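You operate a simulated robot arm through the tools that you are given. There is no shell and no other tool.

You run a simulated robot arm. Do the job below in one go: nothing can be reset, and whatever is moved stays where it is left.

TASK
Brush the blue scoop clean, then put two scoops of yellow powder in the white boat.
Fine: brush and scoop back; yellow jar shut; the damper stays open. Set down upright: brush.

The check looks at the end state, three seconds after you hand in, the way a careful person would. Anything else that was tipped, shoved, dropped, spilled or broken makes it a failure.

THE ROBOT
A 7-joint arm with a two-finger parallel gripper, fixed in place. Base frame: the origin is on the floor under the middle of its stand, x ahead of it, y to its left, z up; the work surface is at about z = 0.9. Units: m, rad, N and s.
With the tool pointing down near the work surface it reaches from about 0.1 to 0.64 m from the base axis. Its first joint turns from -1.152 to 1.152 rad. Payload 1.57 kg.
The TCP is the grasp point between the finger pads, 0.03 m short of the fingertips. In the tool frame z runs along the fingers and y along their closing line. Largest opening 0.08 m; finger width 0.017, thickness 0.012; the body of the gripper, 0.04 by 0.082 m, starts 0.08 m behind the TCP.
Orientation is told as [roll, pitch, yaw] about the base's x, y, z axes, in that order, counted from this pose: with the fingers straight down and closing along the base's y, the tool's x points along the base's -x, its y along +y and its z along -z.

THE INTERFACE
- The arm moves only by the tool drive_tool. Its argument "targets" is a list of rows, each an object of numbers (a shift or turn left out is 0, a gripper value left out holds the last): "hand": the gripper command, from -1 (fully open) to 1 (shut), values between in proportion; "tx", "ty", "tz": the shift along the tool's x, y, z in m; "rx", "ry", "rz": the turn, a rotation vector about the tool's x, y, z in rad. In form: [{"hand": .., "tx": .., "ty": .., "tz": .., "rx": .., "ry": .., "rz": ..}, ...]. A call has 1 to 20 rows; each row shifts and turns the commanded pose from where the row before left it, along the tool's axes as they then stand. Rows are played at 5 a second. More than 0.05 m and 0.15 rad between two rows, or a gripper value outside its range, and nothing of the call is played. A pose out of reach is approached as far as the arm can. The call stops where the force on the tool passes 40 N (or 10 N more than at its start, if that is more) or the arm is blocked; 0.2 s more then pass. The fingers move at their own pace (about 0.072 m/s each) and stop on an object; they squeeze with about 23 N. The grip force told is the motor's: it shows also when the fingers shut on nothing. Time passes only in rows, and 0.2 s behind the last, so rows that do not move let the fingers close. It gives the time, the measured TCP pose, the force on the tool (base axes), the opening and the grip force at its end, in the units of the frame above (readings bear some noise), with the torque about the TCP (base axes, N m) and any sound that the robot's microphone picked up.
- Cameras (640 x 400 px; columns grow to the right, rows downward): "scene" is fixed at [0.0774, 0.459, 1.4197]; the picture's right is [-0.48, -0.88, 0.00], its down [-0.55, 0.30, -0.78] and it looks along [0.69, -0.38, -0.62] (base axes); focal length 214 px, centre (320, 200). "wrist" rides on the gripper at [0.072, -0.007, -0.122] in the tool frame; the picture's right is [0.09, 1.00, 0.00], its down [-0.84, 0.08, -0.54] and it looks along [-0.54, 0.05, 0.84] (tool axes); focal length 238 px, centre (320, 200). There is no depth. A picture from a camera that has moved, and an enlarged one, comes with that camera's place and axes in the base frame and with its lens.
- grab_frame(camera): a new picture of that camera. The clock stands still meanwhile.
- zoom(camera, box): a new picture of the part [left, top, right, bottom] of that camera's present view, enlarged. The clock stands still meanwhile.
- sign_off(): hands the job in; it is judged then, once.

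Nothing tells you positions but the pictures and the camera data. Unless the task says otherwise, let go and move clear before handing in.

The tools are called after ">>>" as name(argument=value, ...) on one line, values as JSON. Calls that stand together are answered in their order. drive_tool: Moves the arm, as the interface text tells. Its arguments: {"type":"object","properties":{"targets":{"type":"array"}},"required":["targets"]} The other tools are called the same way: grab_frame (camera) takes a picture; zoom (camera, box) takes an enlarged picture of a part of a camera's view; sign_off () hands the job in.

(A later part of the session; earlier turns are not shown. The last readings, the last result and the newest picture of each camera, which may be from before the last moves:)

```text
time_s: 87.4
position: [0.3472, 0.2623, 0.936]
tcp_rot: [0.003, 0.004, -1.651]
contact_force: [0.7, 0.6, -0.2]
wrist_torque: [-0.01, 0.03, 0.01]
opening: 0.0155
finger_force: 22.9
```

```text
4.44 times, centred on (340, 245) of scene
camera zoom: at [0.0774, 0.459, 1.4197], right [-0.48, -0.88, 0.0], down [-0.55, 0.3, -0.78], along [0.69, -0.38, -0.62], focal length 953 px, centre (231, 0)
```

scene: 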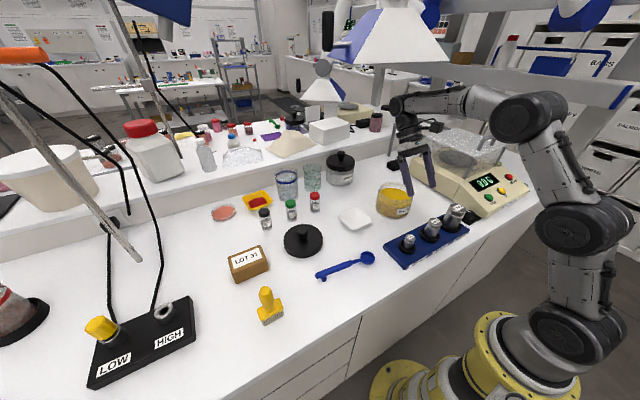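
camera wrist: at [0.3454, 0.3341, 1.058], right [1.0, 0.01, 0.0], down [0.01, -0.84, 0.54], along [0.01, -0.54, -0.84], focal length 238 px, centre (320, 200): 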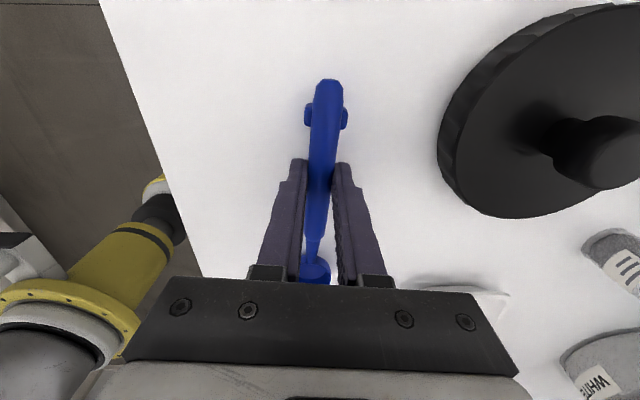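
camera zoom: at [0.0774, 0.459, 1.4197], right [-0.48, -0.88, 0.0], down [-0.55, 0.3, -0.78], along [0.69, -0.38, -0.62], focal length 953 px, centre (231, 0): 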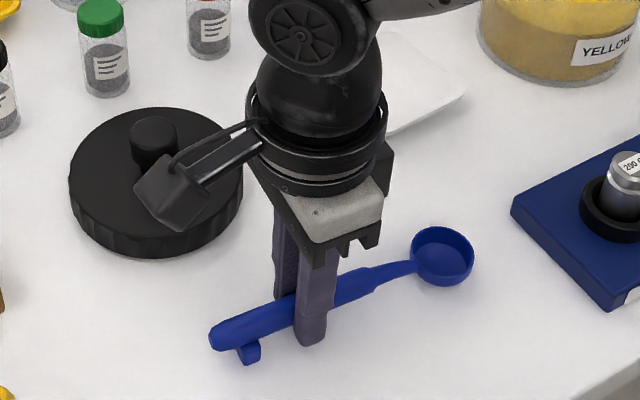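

The scoop's handle is gripped (15.5 mm, 23 N). I'll lift it straight up and check it stays level.

>>> drive_tool(targets=[{"hand": 1, "tz": -0.02}, {"tz": -0.03}, {"tz": -0.04}, {"tz": -0.04}, {"hand": 1}])

>>> zoom(camera="scene", box=[270, 150, 430, 270])

>>> grab_frame(camera="wrist")

```text
time_s: 88.6
position: [0.3463, 0.2601, 1.0681]
tcp_rot: [0.003, 0.005, -1.652]
contact_force: [0.1, 0.1, -0.4]
wrist_torque: [0.01, 0.01, -0.02]
opening: 0.0155
finger_force: 22.9
```

```text
3.33 times, centred on (350, 210) of scene
camera zoom: at [0.0774, 0.459, 1.4197], right [-0.48, -0.88, 0.0], down [-0.55, 0.3, -0.78], along [0.69, -0.38, -0.62], focal length 715 px, centre (220, 167)
```

zoom: 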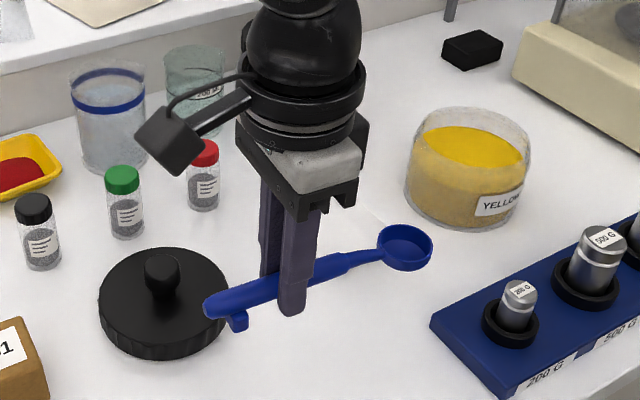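

```text
taken
camera wrist: at [0.3452, 0.3323, 1.1897], right [1.0, 0.01, 0.0], down [0.01, -0.84, 0.54], along [0.01, -0.54, -0.84], focal length 238 px, centre (320, 200)
```

wrist: 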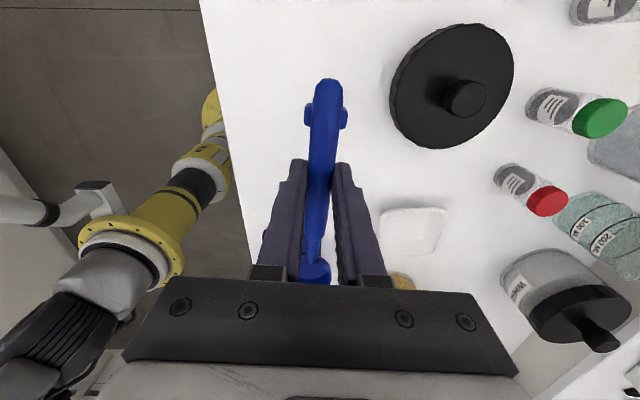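

The scoop is held level and the bowl is clean. I'll take a close look at the jar from the fixed camera to pin down its rim and powder level before dipping.

>>> zoom(camera="scene", box=[365, 170, 425, 225])

```text
7.27 times, centred on (395, 198) of scene
camera zoom: at [0.0774, 0.459, 1.4197], right [-0.48, -0.88, 0.0], down [-0.55, 0.3, -0.78], along [0.69, -0.38, -0.62], focal length 1560 px, centre (-226, 218)
```

zoom: 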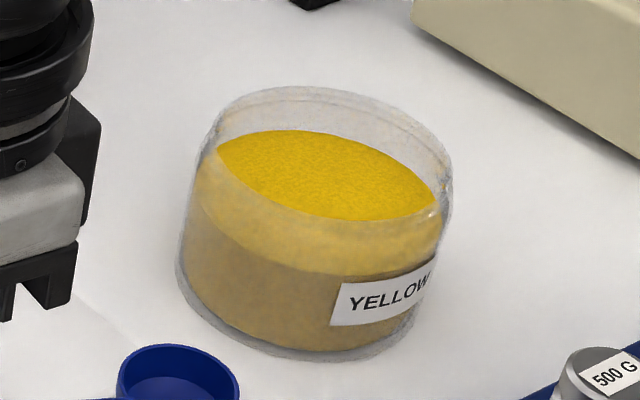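

The jar works out at (0.472, −0.062), radius 0.06, rim z≈0.985, powder z≈0.956. I'll turn the hand so the bowl points outward (+x) and bring it alongside the jar, staying low under the hood.

>>> drive_tool(targets=[{"hand": 1, "rz": -0.1376}, {"rz": -0.1376}, {"rz": -0.1376}, {"rz": -0.1376}, {"rz": -0.1376}, {"rz": -0.1376}, {"rz": -0.1376}, {"rz": -0.1376}, {"rz": -0.1376}, {"rz": -0.1376}, {"rz": -0.1376}, {"rz": -0.1376}])

>>> drive_tool(targets=[{"hand": 1, "ty": -0.04, "tx": -0.003}, {"ty": -0.04, "tx": -0.003}, {"ty": -0.04, "tx": -0.003}, {"ty": -0.04, "tx": -0.003}, {"ty": -0.04, "tx": -0.003}, {"ty": -0.04, "tx": -0.003}, {"ty": -0.04, "tx": -0.003}, {"ty": -0.04, "tx": -0.003}, {"hand": 1}])

>>> grab_frame(camera="scene")

>>> grab_frame(camera="wrist")

```text
time_s: 91.2
position: [0.3439, 0.2631, 1.0662]
tcp_rot: [0.004, -0.001, 0.001]
contact_force: [1.1, 0.9, -0.6]
wrist_torque: [0.01, 0.01, -0.02]
opening: 0.0154
finger_force: 22.8
```

```text
time_s: 93.2
position: [0.3679, -0.0587, 1.0661]
tcp_rot: [0.004, -0.004, -0.003]
contact_force: [0.0, -0.4, -0.3]
wrist_torque: [-0.03, 0.02, 0.03]
opening: 0.0156
finger_force: 23.4
```

```text
taken
```

scene: 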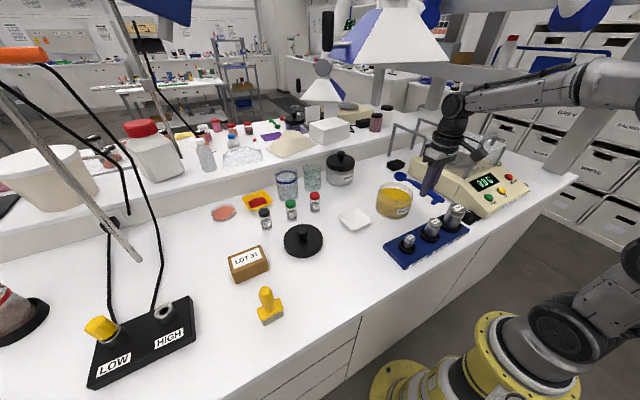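

```text
taken
camera wrist: at [0.2963, -0.0656, 1.1867], right [-0.09, 1.0, 0.0], down [0.84, 0.07, 0.54], along [0.54, 0.05, -0.84], focal length 238 px, centre (320, 200)
```

wrist: 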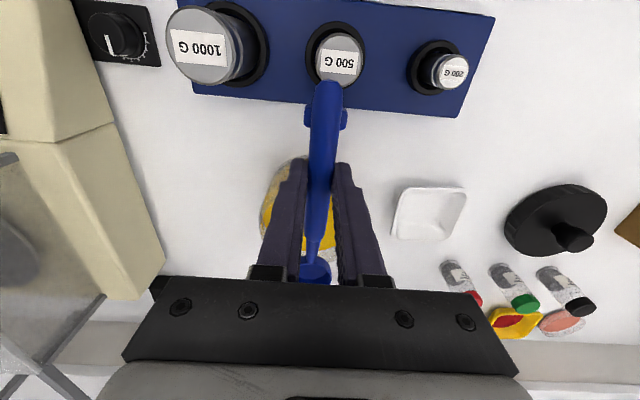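

The bowl is over the jar with the handle pointing back to the robot. I'll zoom in to check the bowl's position relative to the jar opening.

>>> zoom(camera="scene", box=[360, 140, 460, 230])

```text
4.44 times, centred on (410, 185) of scene
camera zoom: at [0.0774, 0.459, 1.4197], right [-0.48, -0.88, 0.0], down [-0.55, 0.3, -0.78], along [0.69, -0.38, -0.62], focal length 953 px, centre (-80, 267)
```

zoom: 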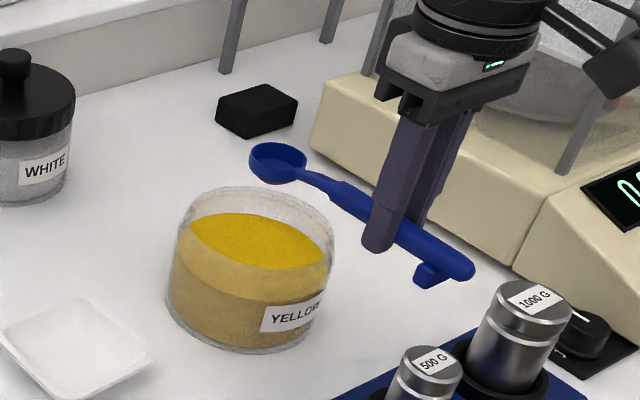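

>>> zoom(camera="wrist", box=[250, 140, 390, 290])

```text
2.67 times, centred on (320, 215) of wrist
camera zoom: at [0.2963, -0.0656, 1.1867], right [-0.09, 1.0, 0.0], down [0.84, 0.07, 0.54], along [0.54, 0.05, -0.84], focal length 636 px, centre (320, 160)
```

zoom: 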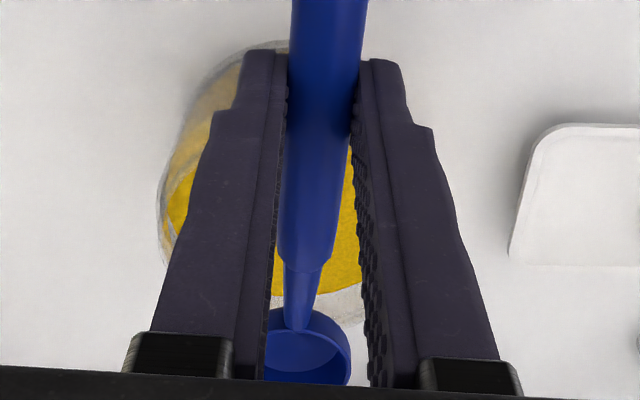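

The bowl is about 4 mm to the +y side of the hand's centre line and still well inside the jar's opening. I'll tilt the bowl end down by 0.65 rad while moving up and forward to the pre-dip position.

>>> drive_tool(targets=[{"hand": 1, "ry": 0.13, "tx": -0.0085, "tz": -0.0036, "ty": -0.003}, {"ry": 0.13, "tx": -0.008, "tz": -0.0047}, {"ry": 0.13, "tx": -0.0073, "tz": -0.0057}, {"ry": 0.13, "tx": -0.0065, "tz": -0.0065}, {"ry": 0.13, "tx": -0.0056, "tz": -0.0073}, {"hand": 1}])

>>> zoom(camera="scene", box=[360, 140, 460, 230])

>>> grab_frame(camera="wrist")

>>> grab_frame(camera="scene")

```text
time_s: 94.6
position: [0.409, -0.06, 1.0815]
tcp_rot: [0.004, 0.648, 0.002]
contact_force: [-0.1, 0.1, -0.2]
wrist_torque: [0.0, 0.0, 0.03]
opening: 0.0155
finger_force: 22.2
```

```text
4.44 times, centred on (410, 185) of scene
camera zoom: at [0.0775, 0.459, 1.4197], right [-0.48, -0.88, 0.0], down [-0.55, 0.3, -0.78], along [0.69, -0.38, -0.62], focal length 953 px, centre (-80, 267)
```

zoom: 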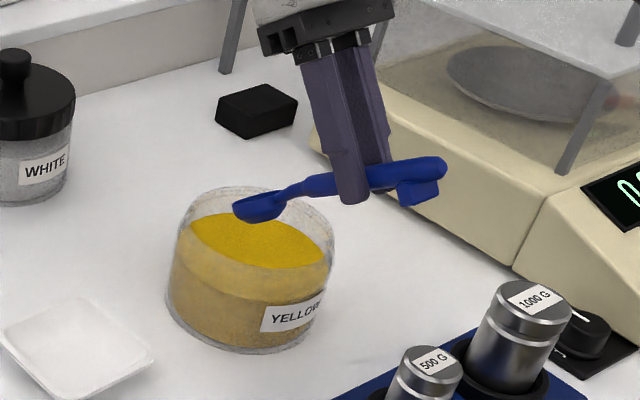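

```text
taken
camera wrist: at [0.4259, -0.0669, 1.2217], right [-0.07, 1.0, 0.06], down [0.99, 0.08, -0.07], along [-0.08, 0.05, -1.0], focal length 238 px, centre (320, 200)
```

wrist: 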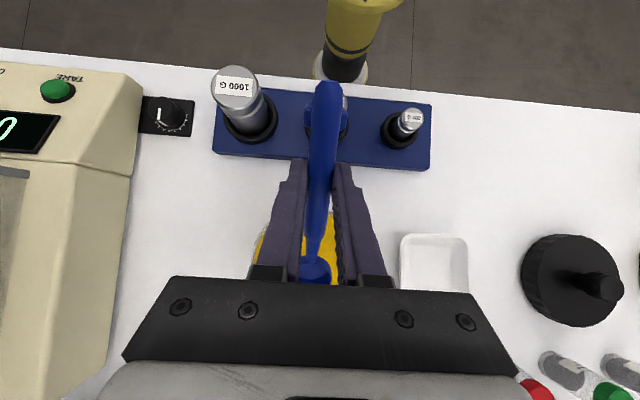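

```text
taken
```

scene: 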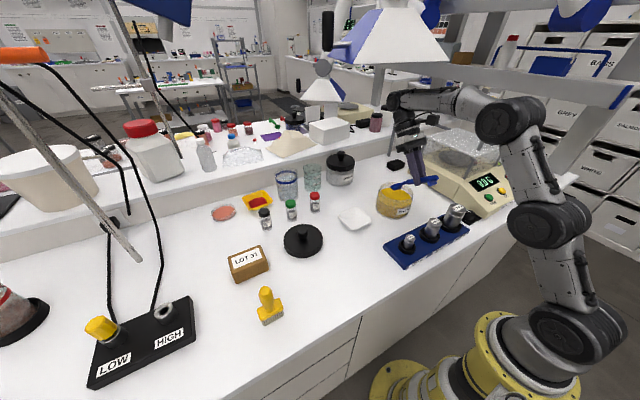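

The bowl is over the jar's mouth, tilted down. I'll descend the first part and check the clearances to the jar wall.

>>> drive_tool(targets=[{"hand": 1, "tx": -0.0073, "tz": 0.0096}, {"tx": -0.0073, "tz": 0.0096}, {"tx": -0.0061, "tz": 0.008}, {"hand": 1}])

>>> zoom(camera="scene", box=[370, 150, 440, 220])

>>> zoom(camera="wrist", box=[220, 140, 420, 290])

```text
time_s: 95.6
position: [0.4102, -0.0608, 1.0489]
tcp_rot: [0.005, 0.647, 0.001]
contact_force: [0.3, -0.3, -1.7]
wrist_torque: [-0.03, -0.05, -0.02]
opening: 0.0153
finger_force: 23.1
```

```text
5.71 times, centred on (405, 185) of scene
camera zoom: at [0.0774, 0.459, 1.4197], right [-0.48, -0.88, 0.0], down [-0.55, 0.3, -0.78], along [0.69, -0.38, -0.62], focal length 1226 px, centre (-166, 286)
```

zoom: 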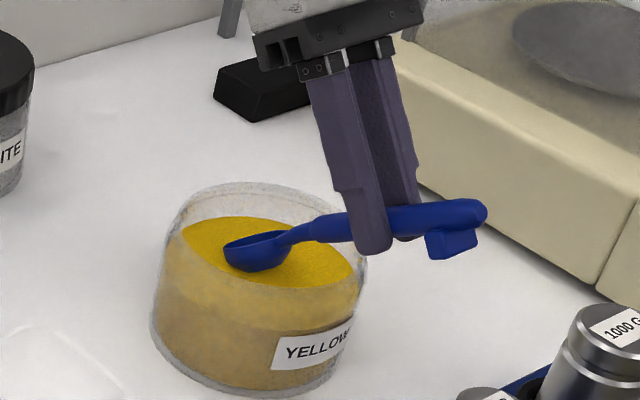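

```text
2.67 times, centred on (320, 215) of wrist
camera zoom: at [0.4272, -0.0674, 1.1888], right [-0.07, 1.0, 0.06], down [0.99, 0.08, -0.07], along [-0.08, 0.05, -1.0], focal length 636 px, centre (320, 160)
```

zoom: 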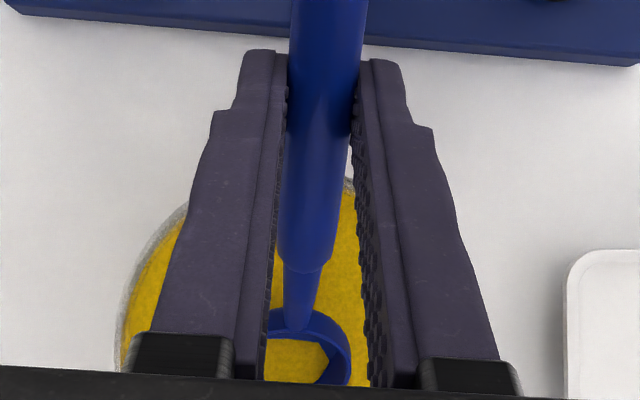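

Clearances look fine and yellow is already appearing inside the bowl. I'll go down the last 2.5 cm to submerge the bowl.

>>> drive_tool(targets=[{"hand": 1, "tx": -0.0061, "tz": 0.008}, {"tx": -0.0061, "tz": 0.008}, {"hand": 1}])

>>> zoom(camera="scene", box=[370, 150, 440, 220])

>>> zoom(camera="wrist", box=[220, 140, 420, 290])

```text
time_s: 96.4
position: [0.4113, -0.0611, 1.0282]
tcp_rot: [0.004, 0.649, 0.002]
contact_force: [0.5, -0.7, -0.2]
wrist_torque: [0.01, 0.0, 0.01]
opening: 0.0156
finger_force: 23.3
```

```text
5.71 times, centred on (405, 185) of scene
camera zoom: at [0.0774, 0.459, 1.4197], right [-0.48, -0.88, 0.0], down [-0.55, 0.3, -0.78], along [0.69, -0.38, -0.62], focal length 1226 px, centre (-166, 286)
```

zoom: 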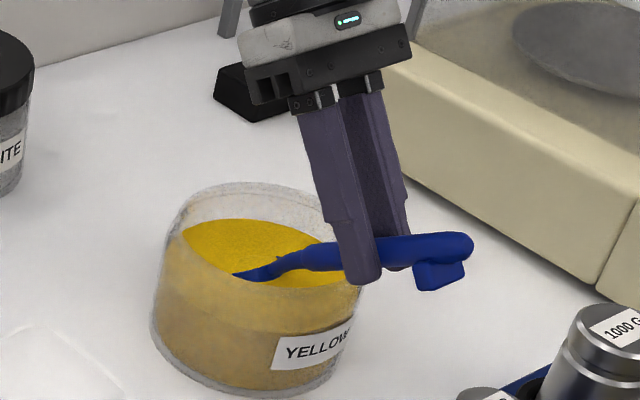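

```text
2.67 times, centred on (320, 215) of wrist
camera zoom: at [0.4276, -0.0678, 1.1681], right [-0.07, 1.0, 0.06], down [0.99, 0.08, -0.07], along [-0.08, 0.05, -1.0], focal length 636 px, centre (320, 160)
```

zoom: 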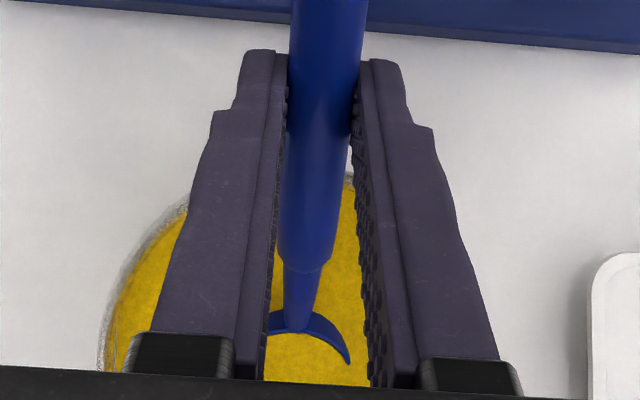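

The bowl's forward half is under the surface with no contact force. I'll sink it another 8 mm, then level it slowly while raising so the handle stays clear of the rim.

>>> drive_tool(targets=[{"hand": 1, "tx": -0.0051, "tz": 0.0068}, {"hand": 1}, {"hand": 1}])

>>> drive_tool(targets=[{"hand": 1, "tx": 0.0056, "tz": 0.0004, "ry": -0.065}, {"tx": 0.0056, "tz": 0.0004, "ry": -0.065}, {"tx": 0.0039, "tz": 0.0007, "ry": -0.065}, {"tx": 0.004, "tz": 0.0008, "ry": -0.065}, {"tx": 0.0034, "tz": -0.0005, "ry": -0.065}, {"tx": 0.0035, "tz": -0.0006, "ry": -0.065}, {"tx": 0.0025, "tz": -0.001, "ry": -0.065}, {"tx": 0.0025, "tz": -0.001, "ry": -0.065}, {"tx": 0.0019, "tz": -0.004, "ry": -0.065}, {"tx": 0.0019, "tz": -0.0041, "ry": -0.065}, {"hand": 1}])

>>> zoom(camera="scene", box=[370, 150, 440, 220])

>>> zoom(camera="wrist", box=[220, 140, 420, 290])

```text
time_s: 97.2
position: [0.4129, -0.0605, 1.0202]
tcp_rot: [0.005, 0.649, 0.004]
contact_force: [0.6, 0.2, -0.7]
wrist_torque: [-0.01, 0.01, 0.05]
opening: 0.0154
finger_force: 22.7
```

```text
time_s: 99.6
position: [0.3815, -0.0599, 1.0433]
tcp_rot: [0.004, -0.004, 0.0]
contact_force: [0.0, 0.4, -0.7]
wrist_torque: [0.01, 0.02, -0.01]
opening: 0.0156
finger_force: 22.8
```

```text
5.71 times, centred on (405, 185) of scene
camera zoom: at [0.0774, 0.459, 1.4197], right [-0.48, -0.88, 0.0], down [-0.55, 0.3, -0.78], along [0.69, -0.38, -0.62], focal length 1226 px, centre (-166, 286)
```

zoom: 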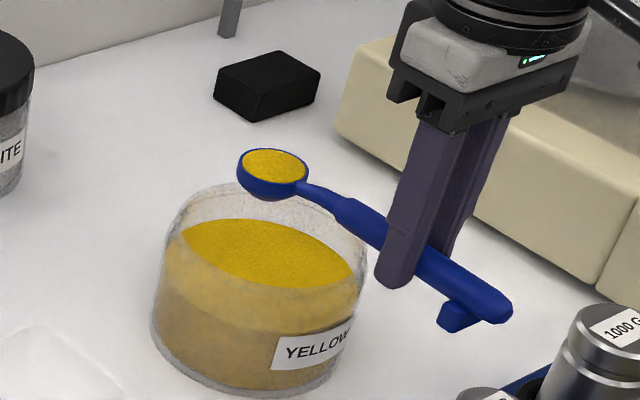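

```text
2.67 times, centred on (320, 215) of wrist
camera zoom: at [0.3085, -0.0676, 1.1644], right [-0.09, 1.0, 0.0], down [0.84, 0.07, 0.54], along [0.54, 0.05, -0.84], focal length 636 px, centre (320, 160)
```

zoom: 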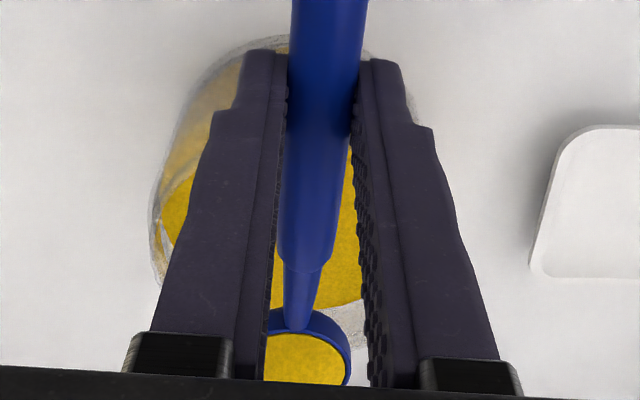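

A full, level scoop of yellow powder. I'll carry it level to the boat, turning the hand to yaw 0.52 on the way.

>>> drive_tool(targets=[{"hand": 1, "tx": -0.001, "ty": 0.008}, {"tx": -0.003, "ty": 0.0185}, {"tx": -0.003, "ty": 0.0185}, {"tx": -0.003, "ty": 0.0185}, {"tx": -0.003, "ty": 0.0185}, {"tx": -0.003, "ty": 0.0155}, {"tx": -0.0005, "ty": 0.008}, {"rz": -0.06}, {"rz": -0.09}, {"rz": -0.1}, {"rz": -0.1}, {"rz": -0.1}, {"rz": -0.074}, {"hand": 1}])

>>> zoom(camera="scene", box=[320, 140, 440, 240])

>>> grab_frame(camera="wrist")

```text
time_s: 102.6
position: [0.3959, 0.0461, 1.0436]
tcp_rot: [0.005, -0.005, 0.523]
contact_force: [-0.7, 0.1, -0.7]
wrist_torque: [-0.04, 0.02, 0.01]
opening: 0.0154
finger_force: 23.4
```

```text
4.00 times, centred on (380, 190) of scene
camera zoom: at [0.0774, 0.459, 1.4197], right [-0.48, -0.88, 0.0], down [-0.55, 0.3, -0.78], along [0.69, -0.38, -0.62], focal length 858 px, centre (80, 240)
```

zoom: 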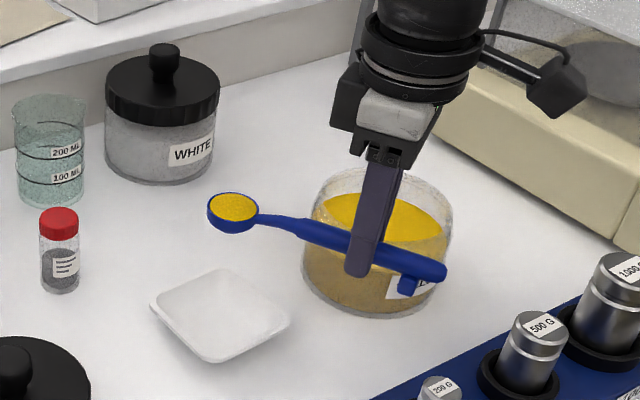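

```text
taken
camera wrist: at [0.3389, 0.0035, 1.1647], right [-0.58, 0.82, 0.0], down [0.69, 0.48, 0.54], along [0.44, 0.32, -0.84], focal length 238 px, centre (320, 200)
```

wrist: 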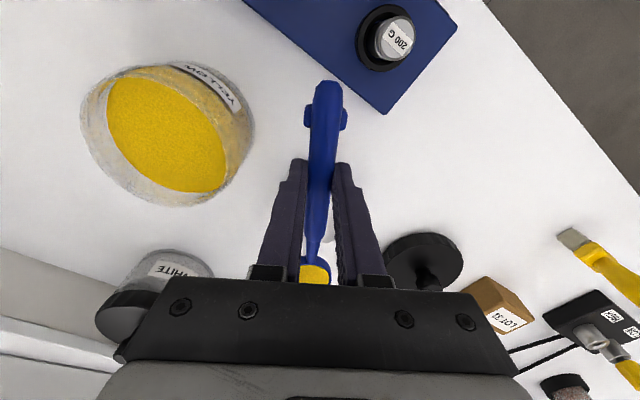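

The bowl is within a few millimetres of being centred over the boat. I'll lower it, then begin rolling in steps and watch when the powder starts to fall.

>>> drive_tool(targets=[{"hand": 1, "tz": 0.015}, {"tz": 0.02}, {"tz": 0.018}, {"hand": 1}])

>>> drive_tool(targets=[{"hand": 1, "rx": 0.1}, {"rx": 0.1}, {"rx": 0.1}, {"rx": 0.1}, {"rx": 0.1}, {"rx": 0.1}, {"hand": 1}])

>>> zoom(camera="scene", box=[320, 140, 440, 240])

```text
time_s: 103.6
position: [0.3973, 0.0444, 0.9904]
tcp_rot: [0.002, -0.001, 0.522]
contact_force: [0.0, -0.1, 0.1]
wrist_torque: [-0.01, 0.0, 0.02]
opening: 0.0154
finger_force: 23.0
```

```text
time_s: 105.2
position: [0.3972, 0.0448, 0.9917]
tcp_rot: [-0.599, -0.003, 0.522]
contact_force: [-0.3, -0.4, -0.9]
wrist_torque: [-0.02, 0.0, 0.01]
opening: 0.0154
finger_force: 22.9
```

```text
4.00 times, centred on (380, 190) of scene
camera zoom: at [0.0774, 0.459, 1.4197], right [-0.48, -0.88, 0.0], down [-0.55, 0.3, -0.78], along [0.69, -0.38, -0.62], focal length 858 px, centre (80, 240)
```

zoom: 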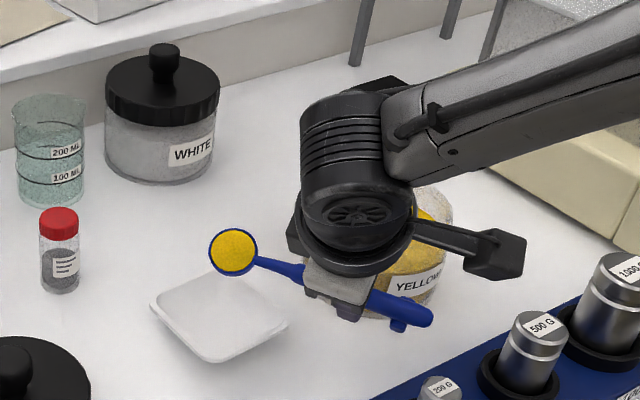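

Still full at 0.6 rad. I'll continue rolling a little at a time.

>>> drive_tool(targets=[{"hand": 1, "rx": 0.1}, {"rx": 0.1}, {"rx": 0.1}, {"hand": 1}])

>>> zoom(camera="scene", box=[320, 160, 440, 260])

>>> drive_tool(targets=[{"hand": 1, "rx": 0.1}, {"rx": 0.1}, {"hand": 1}])

>>> zoom(camera="scene", box=[320, 160, 440, 260])

```text
time_s: 106.2
position: [0.3974, 0.0471, 0.992]
tcp_rot: [-0.899, -0.003, 0.52]
contact_force: [-0.5, 0.0, 0.1]
wrist_torque: [-0.01, -0.01, 0.02]
opening: 0.0153
finger_force: 22.9
```

```text
4.00 times, centred on (380, 210) of scene
camera zoom: at [0.0774, 0.459, 1.4197], right [-0.48, -0.88, 0.0], down [-0.55, 0.3, -0.78], along [0.69, -0.38, -0.62], focal length 858 px, centre (80, 160)
```

zoom: 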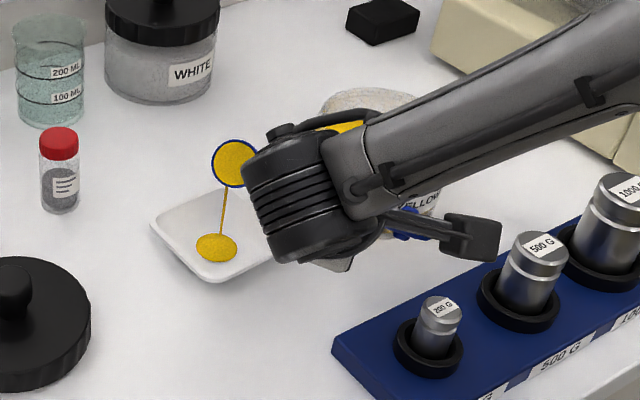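

```text
time_s: 107.0
position: [0.3966, 0.0467, 0.9908]
tcp_rot: [-1.1, -0.004, 0.523]
contact_force: [0.4, -0.1, -0.5]
wrist_torque: [0.03, -0.01, 0.03]
opening: 0.0157
finger_force: 23.1
```

```text
4.00 times, centred on (380, 210) of scene
camera zoom: at [0.0774, 0.459, 1.4197], right [-0.48, -0.88, 0.0], down [-0.55, 0.3, -0.78], along [0.69, -0.38, -0.62], focal length 858 px, centre (80, 160)
```

zoom: 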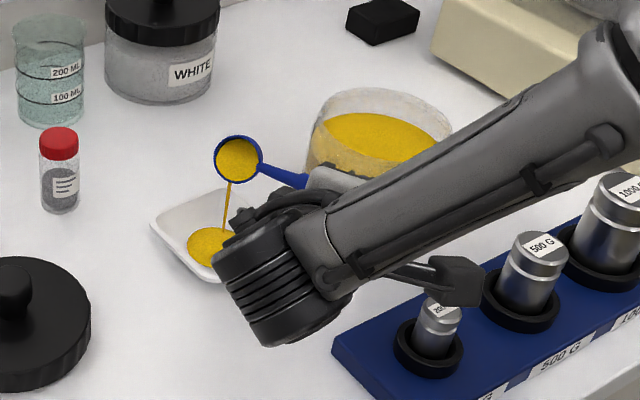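

The powder is streaming neatly into the middle of the boat at 1.1 rad. I'll hold here and let it run.

>>> drive_tool(targets=[{"hand": 1}, {"hand": 1}, {"hand": 1}, {"hand": 1}, {"hand": 1}, {"hand": 1}, {"hand": 1}, {"hand": 1}])

>>> zoom(camera="scene", box=[320, 160, 440, 260])

```text
time_s: 108.8
position: [0.3973, 0.0458, 0.9911]
tcp_rot: [-1.098, -0.004, 0.521]
contact_force: [0.0, -1.2, -1.0]
wrist_torque: [-0.03, 0.04, 0.03]
opening: 0.0158
finger_force: 23.0
```

```text
4.00 times, centred on (380, 210) of scene
camera zoom: at [0.0774, 0.459, 1.4197], right [-0.48, -0.88, 0.0], down [-0.55, 0.3, -0.78], along [0.69, -0.38, -0.62], focal length 858 px, centre (80, 160)
```

zoom: 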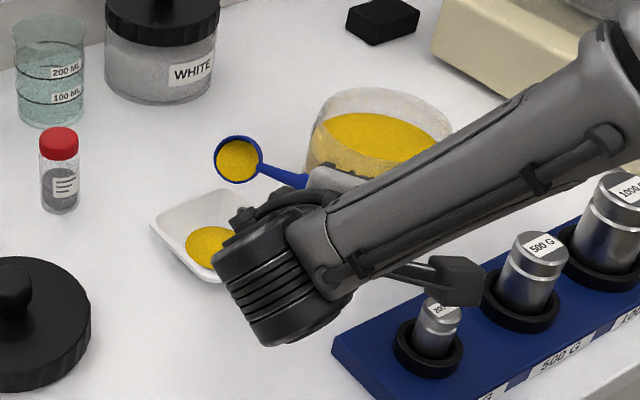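

The flow stopped with some powder left, so more tilt is needed. I'll continue rolling, raising slightly to keep the wrist clear of the bench.

>>> drive_tool(targets=[{"hand": 1, "rx": 0.1}, {"rx": 0.1}, {"hand": 1}, {"hand": 1}, {"hand": 1}])

>>> zoom(camera="scene", box=[320, 160, 440, 260])

>>> drive_tool(targets=[{"hand": 1, "rx": 0.1, "ty": -0.008}, {"rx": 0.1, "ty": -0.008}, {"hand": 1}, {"hand": 1}, {"hand": 1}])

>>> zoom(camera="scene", box=[320, 160, 440, 260])

```text
time_s: 110.0
position: [0.3966, 0.0455, 0.9913]
tcp_rot: [-1.297, -0.003, 0.521]
contact_force: [1.1, -0.2, -1.1]
wrist_torque: [-0.03, 0.03, -0.04]
opening: 0.0154
finger_force: 23.1
```

```text
4.00 times, centred on (380, 210) of scene
camera zoom: at [0.0774, 0.459, 1.4197], right [-0.48, -0.88, 0.0], down [-0.55, 0.3, -0.78], along [0.69, -0.38, -0.62], focal length 858 px, centre (80, 160)
```

zoom: 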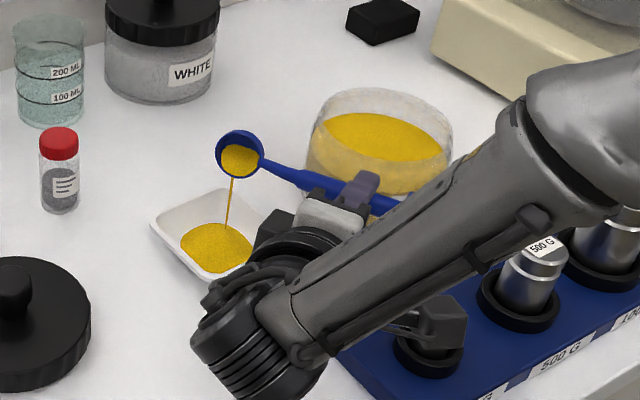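

```text
time_s: 111.2
position: [0.3989, 0.0438, 1.0059]
tcp_rot: [-1.497, -0.004, 0.523]
contact_force: [0.1, -0.4, -0.5]
wrist_torque: [0.04, 0.0, 0.01]
opening: 0.0158
finger_force: 23.2
```

```text
4.00 times, centred on (380, 210) of scene
camera zoom: at [0.0774, 0.459, 1.4197], right [-0.48, -0.88, 0.0], down [-0.55, 0.3, -0.78], along [0.69, -0.38, -0.62], focal length 858 px, centre (80, 160)
```

zoom: 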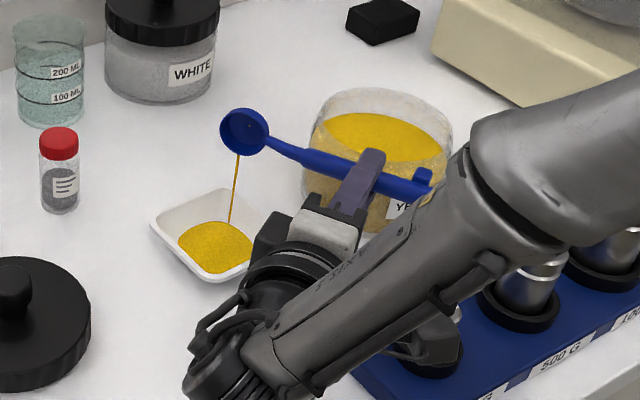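

Nearly empty at 1.5 rad with the stream still landing in the boat. I'll hold, then tip slightly further to finish.

>>> drive_tool(targets=[{"hand": 1}, {"hand": 1}, {"hand": 1}, {"hand": 1}, {"hand": 1, "rx": 0.07, "ty": -0.006}, {"rx": 0.07, "ty": -0.006}, {"hand": 1}, {"hand": 1}, {"hand": 1}, {"hand": 1}])

>>> zoom(camera="scene", box=[320, 160, 440, 260])

>>> zoom(camera="scene", box=[345, 175, 395, 235])

```text
time_s: 113.4
position: [0.399, 0.0417, 1.0173]
tcp_rot: [-1.639, -0.004, 0.521]
contact_force: [0.8, -0.8, 0.5]
wrist_torque: [-0.01, 0.02, 0.01]
opening: 0.0156
finger_force: 22.9
```

```text
4.00 times, centred on (380, 210) of scene
camera zoom: at [0.0774, 0.459, 1.4197], right [-0.48, -0.88, 0.0], down [-0.55, 0.3, -0.78], along [0.69, -0.38, -0.62], focal length 858 px, centre (80, 160)
```

zoom: 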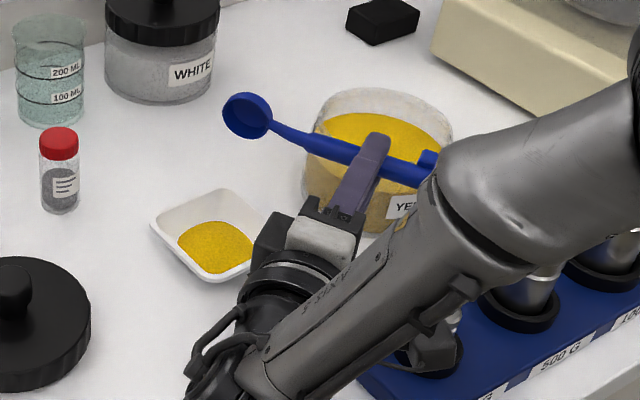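

```text
6.67 times, centred on (370, 205) of scene
camera zoom: at [0.0774, 0.459, 1.4197], right [-0.48, -0.88, 0.0], down [-0.55, 0.3, -0.78], along [0.69, -0.38, -0.62], focal length 1430 px, centre (-13, 167)
```

zoom: 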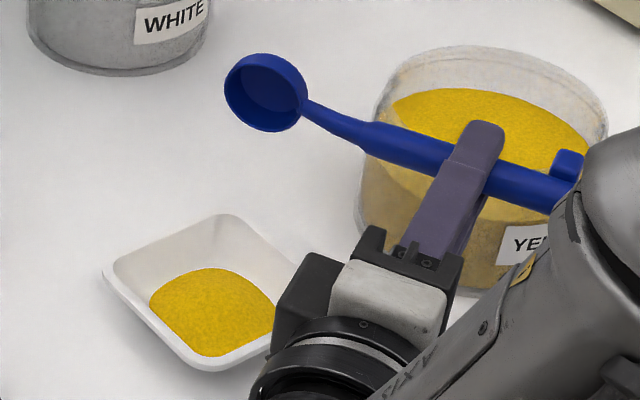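

The first scoop is completely emptied into the boat with nothing outside it. I'll unroll the hand, return above the jar and take the second scoop the same way.

>>> drive_tool(targets=[{"hand": 1, "rx": -0.137}, {"rx": -0.137}, {"rx": -0.137}, {"rx": -0.137}, {"rx": -0.137}, {"rx": -0.137}, {"rx": -0.137}, {"rx": -0.137}, {"rx": -0.137}, {"rx": -0.137}, {"rx": -0.137}, {"rx": -0.132}, {"tz": -0.025}, {"tz": -0.025}, {"hand": 1}])

>>> drive_tool(targets=[{"hand": 1, "rz": 0.131}, {"rz": 0.131}, {"rz": 0.131}, {"rz": 0.131}, {"hand": 1}])

>>> zoom(camera="scene", box=[320, 140, 440, 240])

```text
time_s: 116.6
position: [0.3988, 0.0398, 1.0676]
tcp_rot: [0.002, -0.003, 0.524]
contact_force: [-0.4, 0.9, 0.2]
wrist_torque: [-0.02, -0.01, -0.03]
opening: 0.0157
finger_force: 23.0
```

```text
time_s: 117.8
position: [0.399, 0.0412, 1.0684]
tcp_rot: [0.004, -0.002, -0.003]
contact_force: [-0.9, 0.3, -0.3]
wrist_torque: [0.0, 0.03, 0.0]
opening: 0.0153
finger_force: 22.9
```

```text
4.00 times, centred on (380, 190) of scene
camera zoom: at [0.0774, 0.459, 1.4197], right [-0.48, -0.88, 0.0], down [-0.55, 0.3, -0.78], along [0.69, -0.38, -0.62], focal length 858 px, centre (80, 240)
```

zoom: 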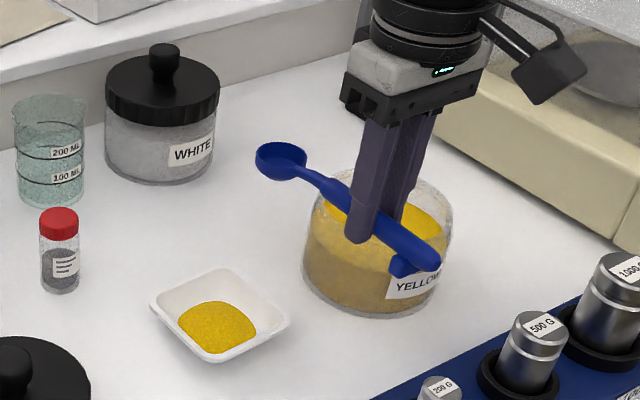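

The boat holds the first scoop and the bowl is empty. Back to the jar for the second scoop, along the same path as before.

>>> drive_tool(targets=[{"hand": 1, "ty": -0.034, "tx": 0.0103}, {"ty": -0.034, "tx": 0.0103}, {"ty": -0.033, "tx": 0.0103}, {"hand": 1}])

>>> drive_tool(targets=[{"hand": 1, "ry": 0.13, "tx": -0.0085, "tz": -0.0036}, {"ry": 0.13, "tx": -0.008, "tz": -0.0047}, {"ry": 0.13, "tx": -0.0073, "tz": -0.0057}, {"ry": 0.13, "tx": -0.0065, "tz": -0.0065}, {"ry": 0.13, "tx": -0.0056, "tz": -0.0073}, {"hand": 1}])

>>> zoom(camera="scene", box=[370, 150, 440, 220])

```text
time_s: 118.8
position: [0.367, -0.0604, 1.069]
tcp_rot: [0.004, 0.0, -0.001]
contact_force: [0.1, 0.3, -0.7]
wrist_torque: [0.01, 0.0, -0.03]
opening: 0.0154
finger_force: 22.8
```

```text
time_s: 120.2
position: [0.3987, -0.0582, 1.0562]
tcp_rot: [0.003, 0.651, 0.0]
contact_force: [0.2, -0.6, 0.1]
wrist_torque: [-0.03, -0.03, -0.05]
opening: 0.0154
finger_force: 23.0
out of reach, approached as far as the arm can: row 5
```

```text
5.71 times, centred on (405, 185) of scene
camera zoom: at [0.0775, 0.459, 1.4197], right [-0.48, -0.88, 0.0], down [-0.55, 0.3, -0.78], along [0.69, -0.38, -0.62], focal length 1226 px, centre (-166, 286)
```

zoom: 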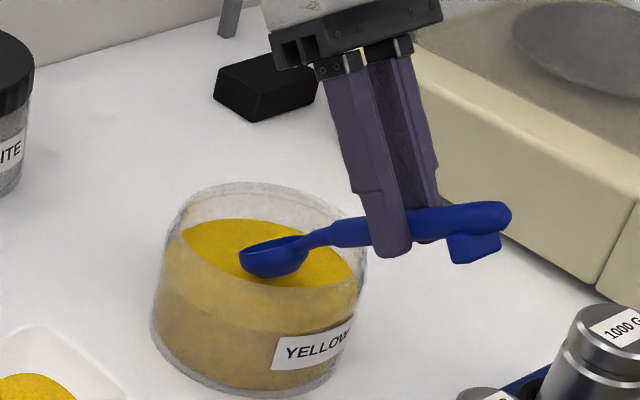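

The last tilt row hit the edge of reach and the hand settled a bit lower and nearer, but the bowl is inside the jar mouth and clear of the walls. I'll continue down and forward to the same dip position.

>>> drive_tool(targets=[{"hand": 1, "tx": -0.008, "tz": 0.0055}, {"tx": -0.008, "tz": 0.0055}, {"hand": 1}])

>>> drive_tool(targets=[{"hand": 1, "tx": -0.008, "tz": 0.0055}, {"tx": -0.008, "tz": 0.0055}, {"hand": 1}])

>>> zoom(camera="scene", box=[370, 150, 440, 220])

>>> zoom(camera="wrist", box=[220, 140, 420, 290])

```text
time_s: 121.0
position: [0.4057, -0.0571, 1.0368]
tcp_rot: [0.004, 0.649, 0.0]
contact_force: [0.3, 0.2, 0.2]
wrist_torque: [-0.01, 0.03, 0.01]
opening: 0.0155
finger_force: 22.9
```

```text
time_s: 121.8
position: [0.4103, -0.0574, 1.0188]
tcp_rot: [0.004, 0.648, -0.001]
contact_force: [-0.5, -0.9, 0.5]
wrist_torque: [0.01, 0.02, -0.01]
opening: 0.0157
finger_force: 22.9
```

```text
5.71 times, centred on (405, 185) of scene
camera zoom: at [0.0774, 0.459, 1.4197], right [-0.48, -0.88, 0.0], down [-0.55, 0.3, -0.78], along [0.69, -0.38, -0.62], focal length 1226 px, centre (-166, 286)
```

zoom: 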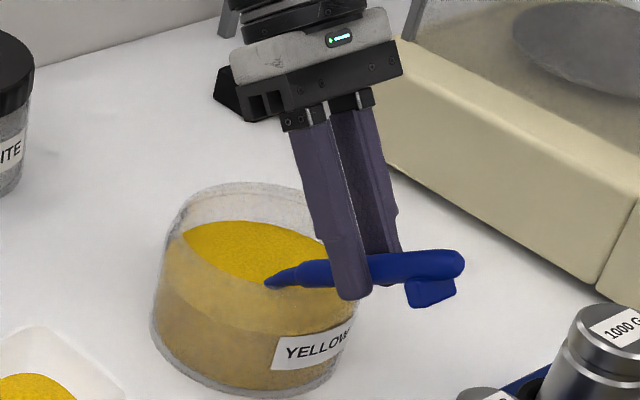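

```text
2.67 times, centred on (320, 215) of wrist
camera zoom: at [0.4275, -0.0643, 1.1587], right [-0.07, 1.0, 0.06], down [0.99, 0.08, -0.07], along [-0.08, 0.05, -1.0], focal length 636 px, centre (320, 160)
```

zoom: 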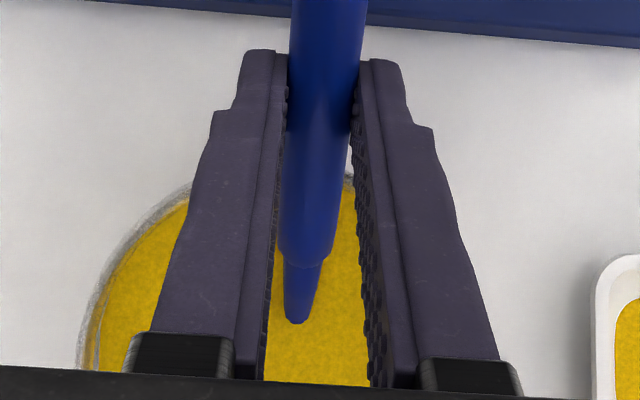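

The bowl is fully submerged with no contact force. I'll level and raise it exactly as before.

>>> drive_tool(targets=[{"hand": 1, "tx": 0.0066, "tz": -0.001, "ry": -0.065}, {"tx": 0.0056, "tz": 0.0004, "ry": -0.065}, {"tx": 0.0039, "tz": 0.0007, "ry": -0.065}, {"tx": 0.004, "tz": 0.0008, "ry": -0.065}, {"tx": 0.0034, "tz": -0.0005, "ry": -0.065}, {"tx": 0.0035, "tz": -0.0006, "ry": -0.065}, {"tx": 0.0025, "tz": -0.001, "ry": -0.065}, {"tx": 0.0025, "tz": -0.001, "ry": -0.065}, {"tx": 0.0019, "tz": -0.004, "ry": -0.065}, {"tx": 0.0019, "tz": -0.0041, "ry": -0.065}, {"hand": 1}])

>>> zoom(camera="scene", box=[370, 150, 440, 220])

```text
time_s: 124.2
position: [0.3802, -0.0584, 1.0425]
tcp_rot: [0.001, -0.003, -0.002]
contact_force: [0.3, -0.4, 0.7]
wrist_torque: [0.01, 0.03, -0.01]
opening: 0.0159
finger_force: 22.9
```

```text
5.71 times, centred on (405, 185) of scene
camera zoom: at [0.0774, 0.459, 1.4197], right [-0.48, -0.88, 0.0], down [-0.55, 0.3, -0.78], along [0.69, -0.38, -0.62], focal length 1226 px, centre (-166, 286)
```

zoom: 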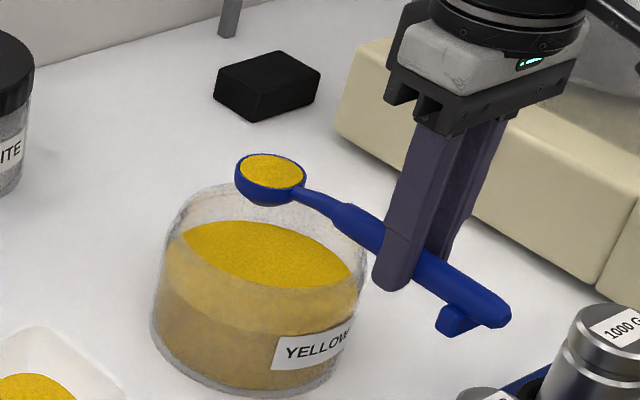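

A second full, level scoop. I'll carry it to the boat, aiming a few millimetres further back so the pile ends up more central.

>>> drive_tool(targets=[{"hand": 1, "tx": -0.001, "ty": 0.008}, {"tx": -0.004, "ty": 0.0165}, {"tx": -0.004, "ty": 0.0165}, {"tx": -0.004, "ty": 0.0165}, {"tx": -0.004, "ty": 0.0165}, {"tx": -0.004, "ty": 0.014}, {"tx": -0.001, "ty": 0.008}, {"rz": -0.06}, {"rz": -0.09}, {"rz": -0.1}, {"rz": -0.1}, {"rz": -0.1}, {"rz": -0.074}, {"hand": 1}])

>>> drive_tool(targets=[{"hand": 1, "tz": 0.015}, {"tz": 0.02}, {"tz": 0.017}, {"rx": 0.1}, {"rx": 0.1}, {"rx": 0.1}, {"rx": 0.1}, {"rx": 0.1}, {"rx": 0.1}, {"rx": 0.1}, {"rx": 0.1}, {"hand": 1}])

>>> zoom(camera="scene", box=[320, 160, 440, 260])

```text
time_s: 127.2
position: [0.401, 0.0384, 1.0437]
tcp_rot: [0.001, -0.001, 0.523]
contact_force: [0.4, -1.1, -0.4]
wrist_torque: [0.01, 0.02, 0.03]
opening: 0.0154
finger_force: 23.3
```

```text
time_s: 129.8
position: [0.4018, 0.0386, 0.9922]
tcp_rot: [-0.8, -0.002, 0.522]
contact_force: [0.3, -0.4, -0.9]
wrist_torque: [0.01, 0.06, -0.01]
opening: 0.0155
finger_force: 22.8
```

```text
4.00 times, centred on (380, 210) of scene
camera zoom: at [0.0774, 0.459, 1.4197], right [-0.48, -0.88, 0.0], down [-0.55, 0.3, -0.78], along [0.69, -0.38, -0.62], focal length 858 px, centre (80, 160)
```

zoom: 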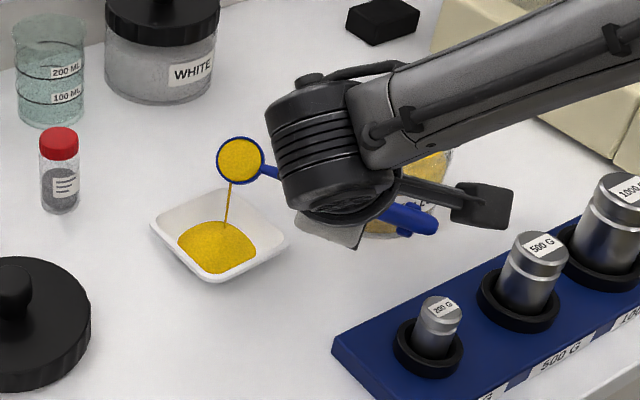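

The stream has begun and is landing centrally in the boat. I'll roll on slowly through the same angles, pausing to let it run.

>>> drive_tool(targets=[{"hand": 1}, {"hand": 1}, {"rx": 0.1}, {"hand": 1}, {"hand": 1}, {"rx": 0.1}, {"hand": 1}, {"hand": 1}, {"rx": 0.1}, {"hand": 1}, {"hand": 1}, {"rx": 0.1}, {"hand": 1}, {"hand": 1}, {"rx": 0.1}, {"hand": 1}, {"hand": 1}])

>>> zoom(camera="scene", box=[320, 160, 440, 260])

>>> drive_tool(targets=[{"hand": 1, "rx": 0.1, "ty": -0.008}, {"hand": 1}, {"rx": 0.1, "ty": -0.008}, {"hand": 1}, {"hand": 1}, {"hand": 1}, {"hand": 1}, {"rx": 0.07, "ty": -0.006}, {"rx": 0.07, "ty": -0.006}, {"hand": 1}, {"hand": 1}, {"hand": 1}, {"hand": 1}])

>>> zoom(camera="scene", box=[320, 160, 440, 260])

>>> zoom(camera="scene", box=[345, 175, 395, 235])

```text
time_s: 133.4
position: [0.4011, 0.0379, 0.9902]
tcp_rot: [-1.3, -0.001, 0.522]
contact_force: [0.9, -0.4, -0.4]
wrist_torque: [-0.01, 0.03, -0.01]
opening: 0.0155
finger_force: 23.2
```

```text
4.00 times, centred on (380, 210) of scene
camera zoom: at [0.0774, 0.459, 1.4197], right [-0.48, -0.88, 0.0], down [-0.55, 0.3, -0.78], along [0.69, -0.38, -0.62], focal length 858 px, centre (80, 160)
```

zoom: 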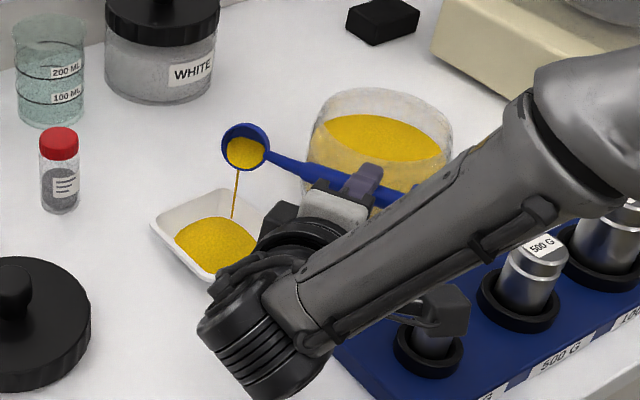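

```text
time_s: 136.2
position: [0.4032, 0.0343, 1.0197]
tcp_rot: [-1.638, -0.002, 0.521]
contact_force: [-0.2, -0.1, -0.2]
wrist_torque: [-0.01, 0.02, -0.01]
opening: 0.0156
finger_force: 23.5
```

```text
4.00 times, centred on (380, 210) of scene
camera zoom: at [0.0774, 0.459, 1.4197], right [-0.48, -0.88, 0.0], down [-0.55, 0.3, -0.78], along [0.69, -0.38, -0.62], focal length 858 px, centre (80, 160)
```

zoom: 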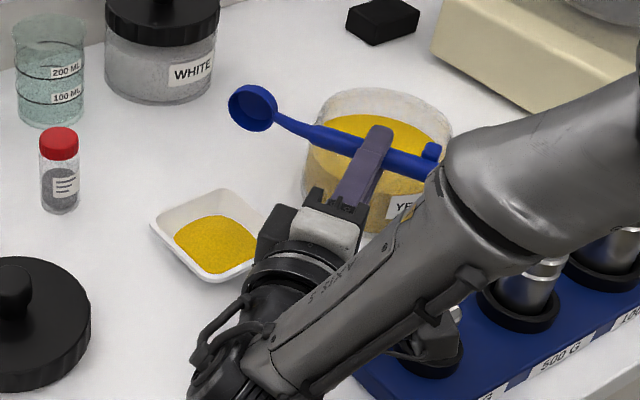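

```text
6.67 times, centred on (370, 205) of scene
camera zoom: at [0.0774, 0.459, 1.4197], right [-0.48, -0.88, 0.0], down [-0.55, 0.3, -0.78], along [0.69, -0.38, -0.62], focal length 1430 px, centre (-13, 167)
```

zoom: 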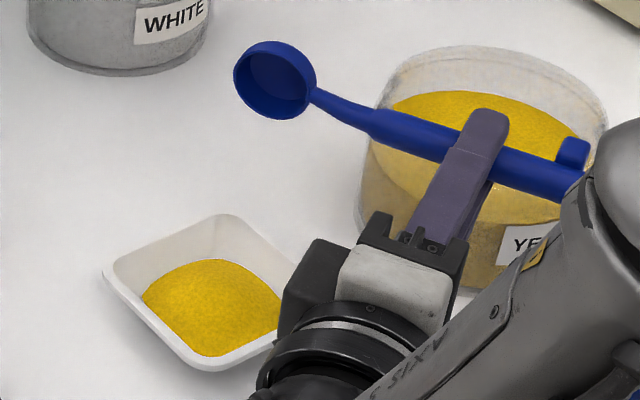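

Both scoops are in the boat, the bowl is empty and nothing is spilled. I'll unroll, rise, and carry the scoop back to above its original place.

>>> drive_tool(targets=[{"hand": 1, "rx": -0.137}, {"rx": -0.137}, {"rx": -0.137}, {"rx": -0.137}, {"rx": -0.137}, {"rx": -0.137}, {"rx": -0.137}, {"rx": -0.137}, {"rx": -0.137}, {"rx": -0.137}, {"rx": -0.137}, {"rx": -0.131}, {"tz": -0.025}, {"tz": -0.025}, {"hand": 1}])

>>> drive_tool(targets=[{"hand": 1, "tx": -0.0109, "ty": 0.0376}, {"tx": -0.0109, "ty": 0.0376}, {"tx": -0.0109, "ty": 0.0376}, {"tx": -0.0109, "ty": 0.0376}, {"tx": -0.0109, "ty": 0.0376}, {"tx": -0.0109, "ty": 0.0375}, {"hand": 1}])

>>> drive_tool(targets=[{"hand": 1, "rz": 0.136}, {"rz": 0.136}, {"rz": 0.136}, {"rz": 0.136}, {"rz": 0.136}, {"rz": 0.136}, {"rz": 0.136}, {"rz": 0.136}, {"rz": 0.136}, {"rz": 0.136}, {"rz": 0.136}, {"rz": 0.136}, {"rz": 0.136}, {"rz": 0.136}, {"rz": 0.136}, {"rz": 0.136}, {"hand": 1}])

>>> grab_frame(camera="scene")

>>> grab_frame(camera="wrist")

```text
time_s: 139.4
position: [0.4029, 0.0351, 1.0706]
tcp_rot: [0.0, -0.004, 0.522]
contact_force: [0.4, 1.7, 0.4]
wrist_torque: [-0.02, -0.01, -0.01]
opening: 0.0156
finger_force: 22.9
```

```text
time_s: 141.0
position: [0.3484, 0.263, 1.0691]
tcp_rot: [0.001, -0.002, 0.521]
contact_force: [0.4, -0.5, -0.4]
wrist_torque: [0.0, -0.02, -0.02]
opening: 0.0158
finger_force: 22.6
```

```text
time_s: 144.6
position: [0.3481, 0.2603, 1.0711]
tcp_rot: [0.003, 0.002, -1.655]
contact_force: [0.3, -0.9, 0.1]
wrist_torque: [0.0, 0.0, 0.0]
opening: 0.0158
finger_force: 22.9
```

```text
taken
```

scene: 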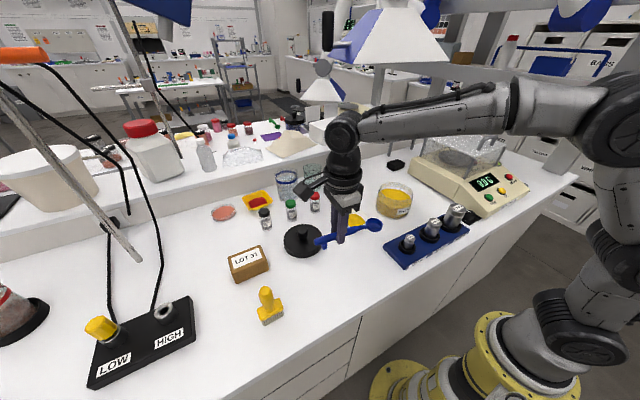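

```text
taken
camera wrist: at [0.3466, 0.3344, 1.1912], right [1.0, 0.01, 0.0], down [0.01, -0.84, 0.54], along [0.01, -0.54, -0.84], focal length 238 px, centre (320, 200)
```

wrist: 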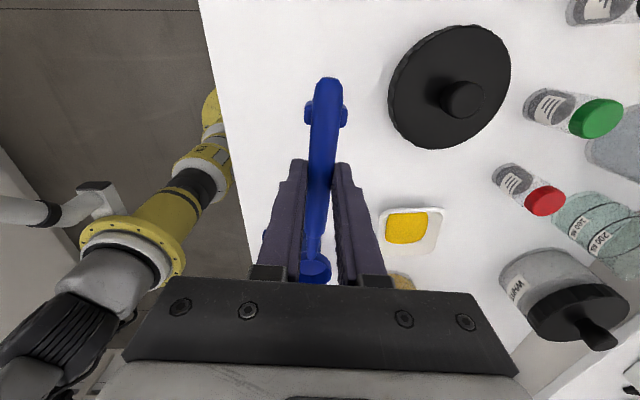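

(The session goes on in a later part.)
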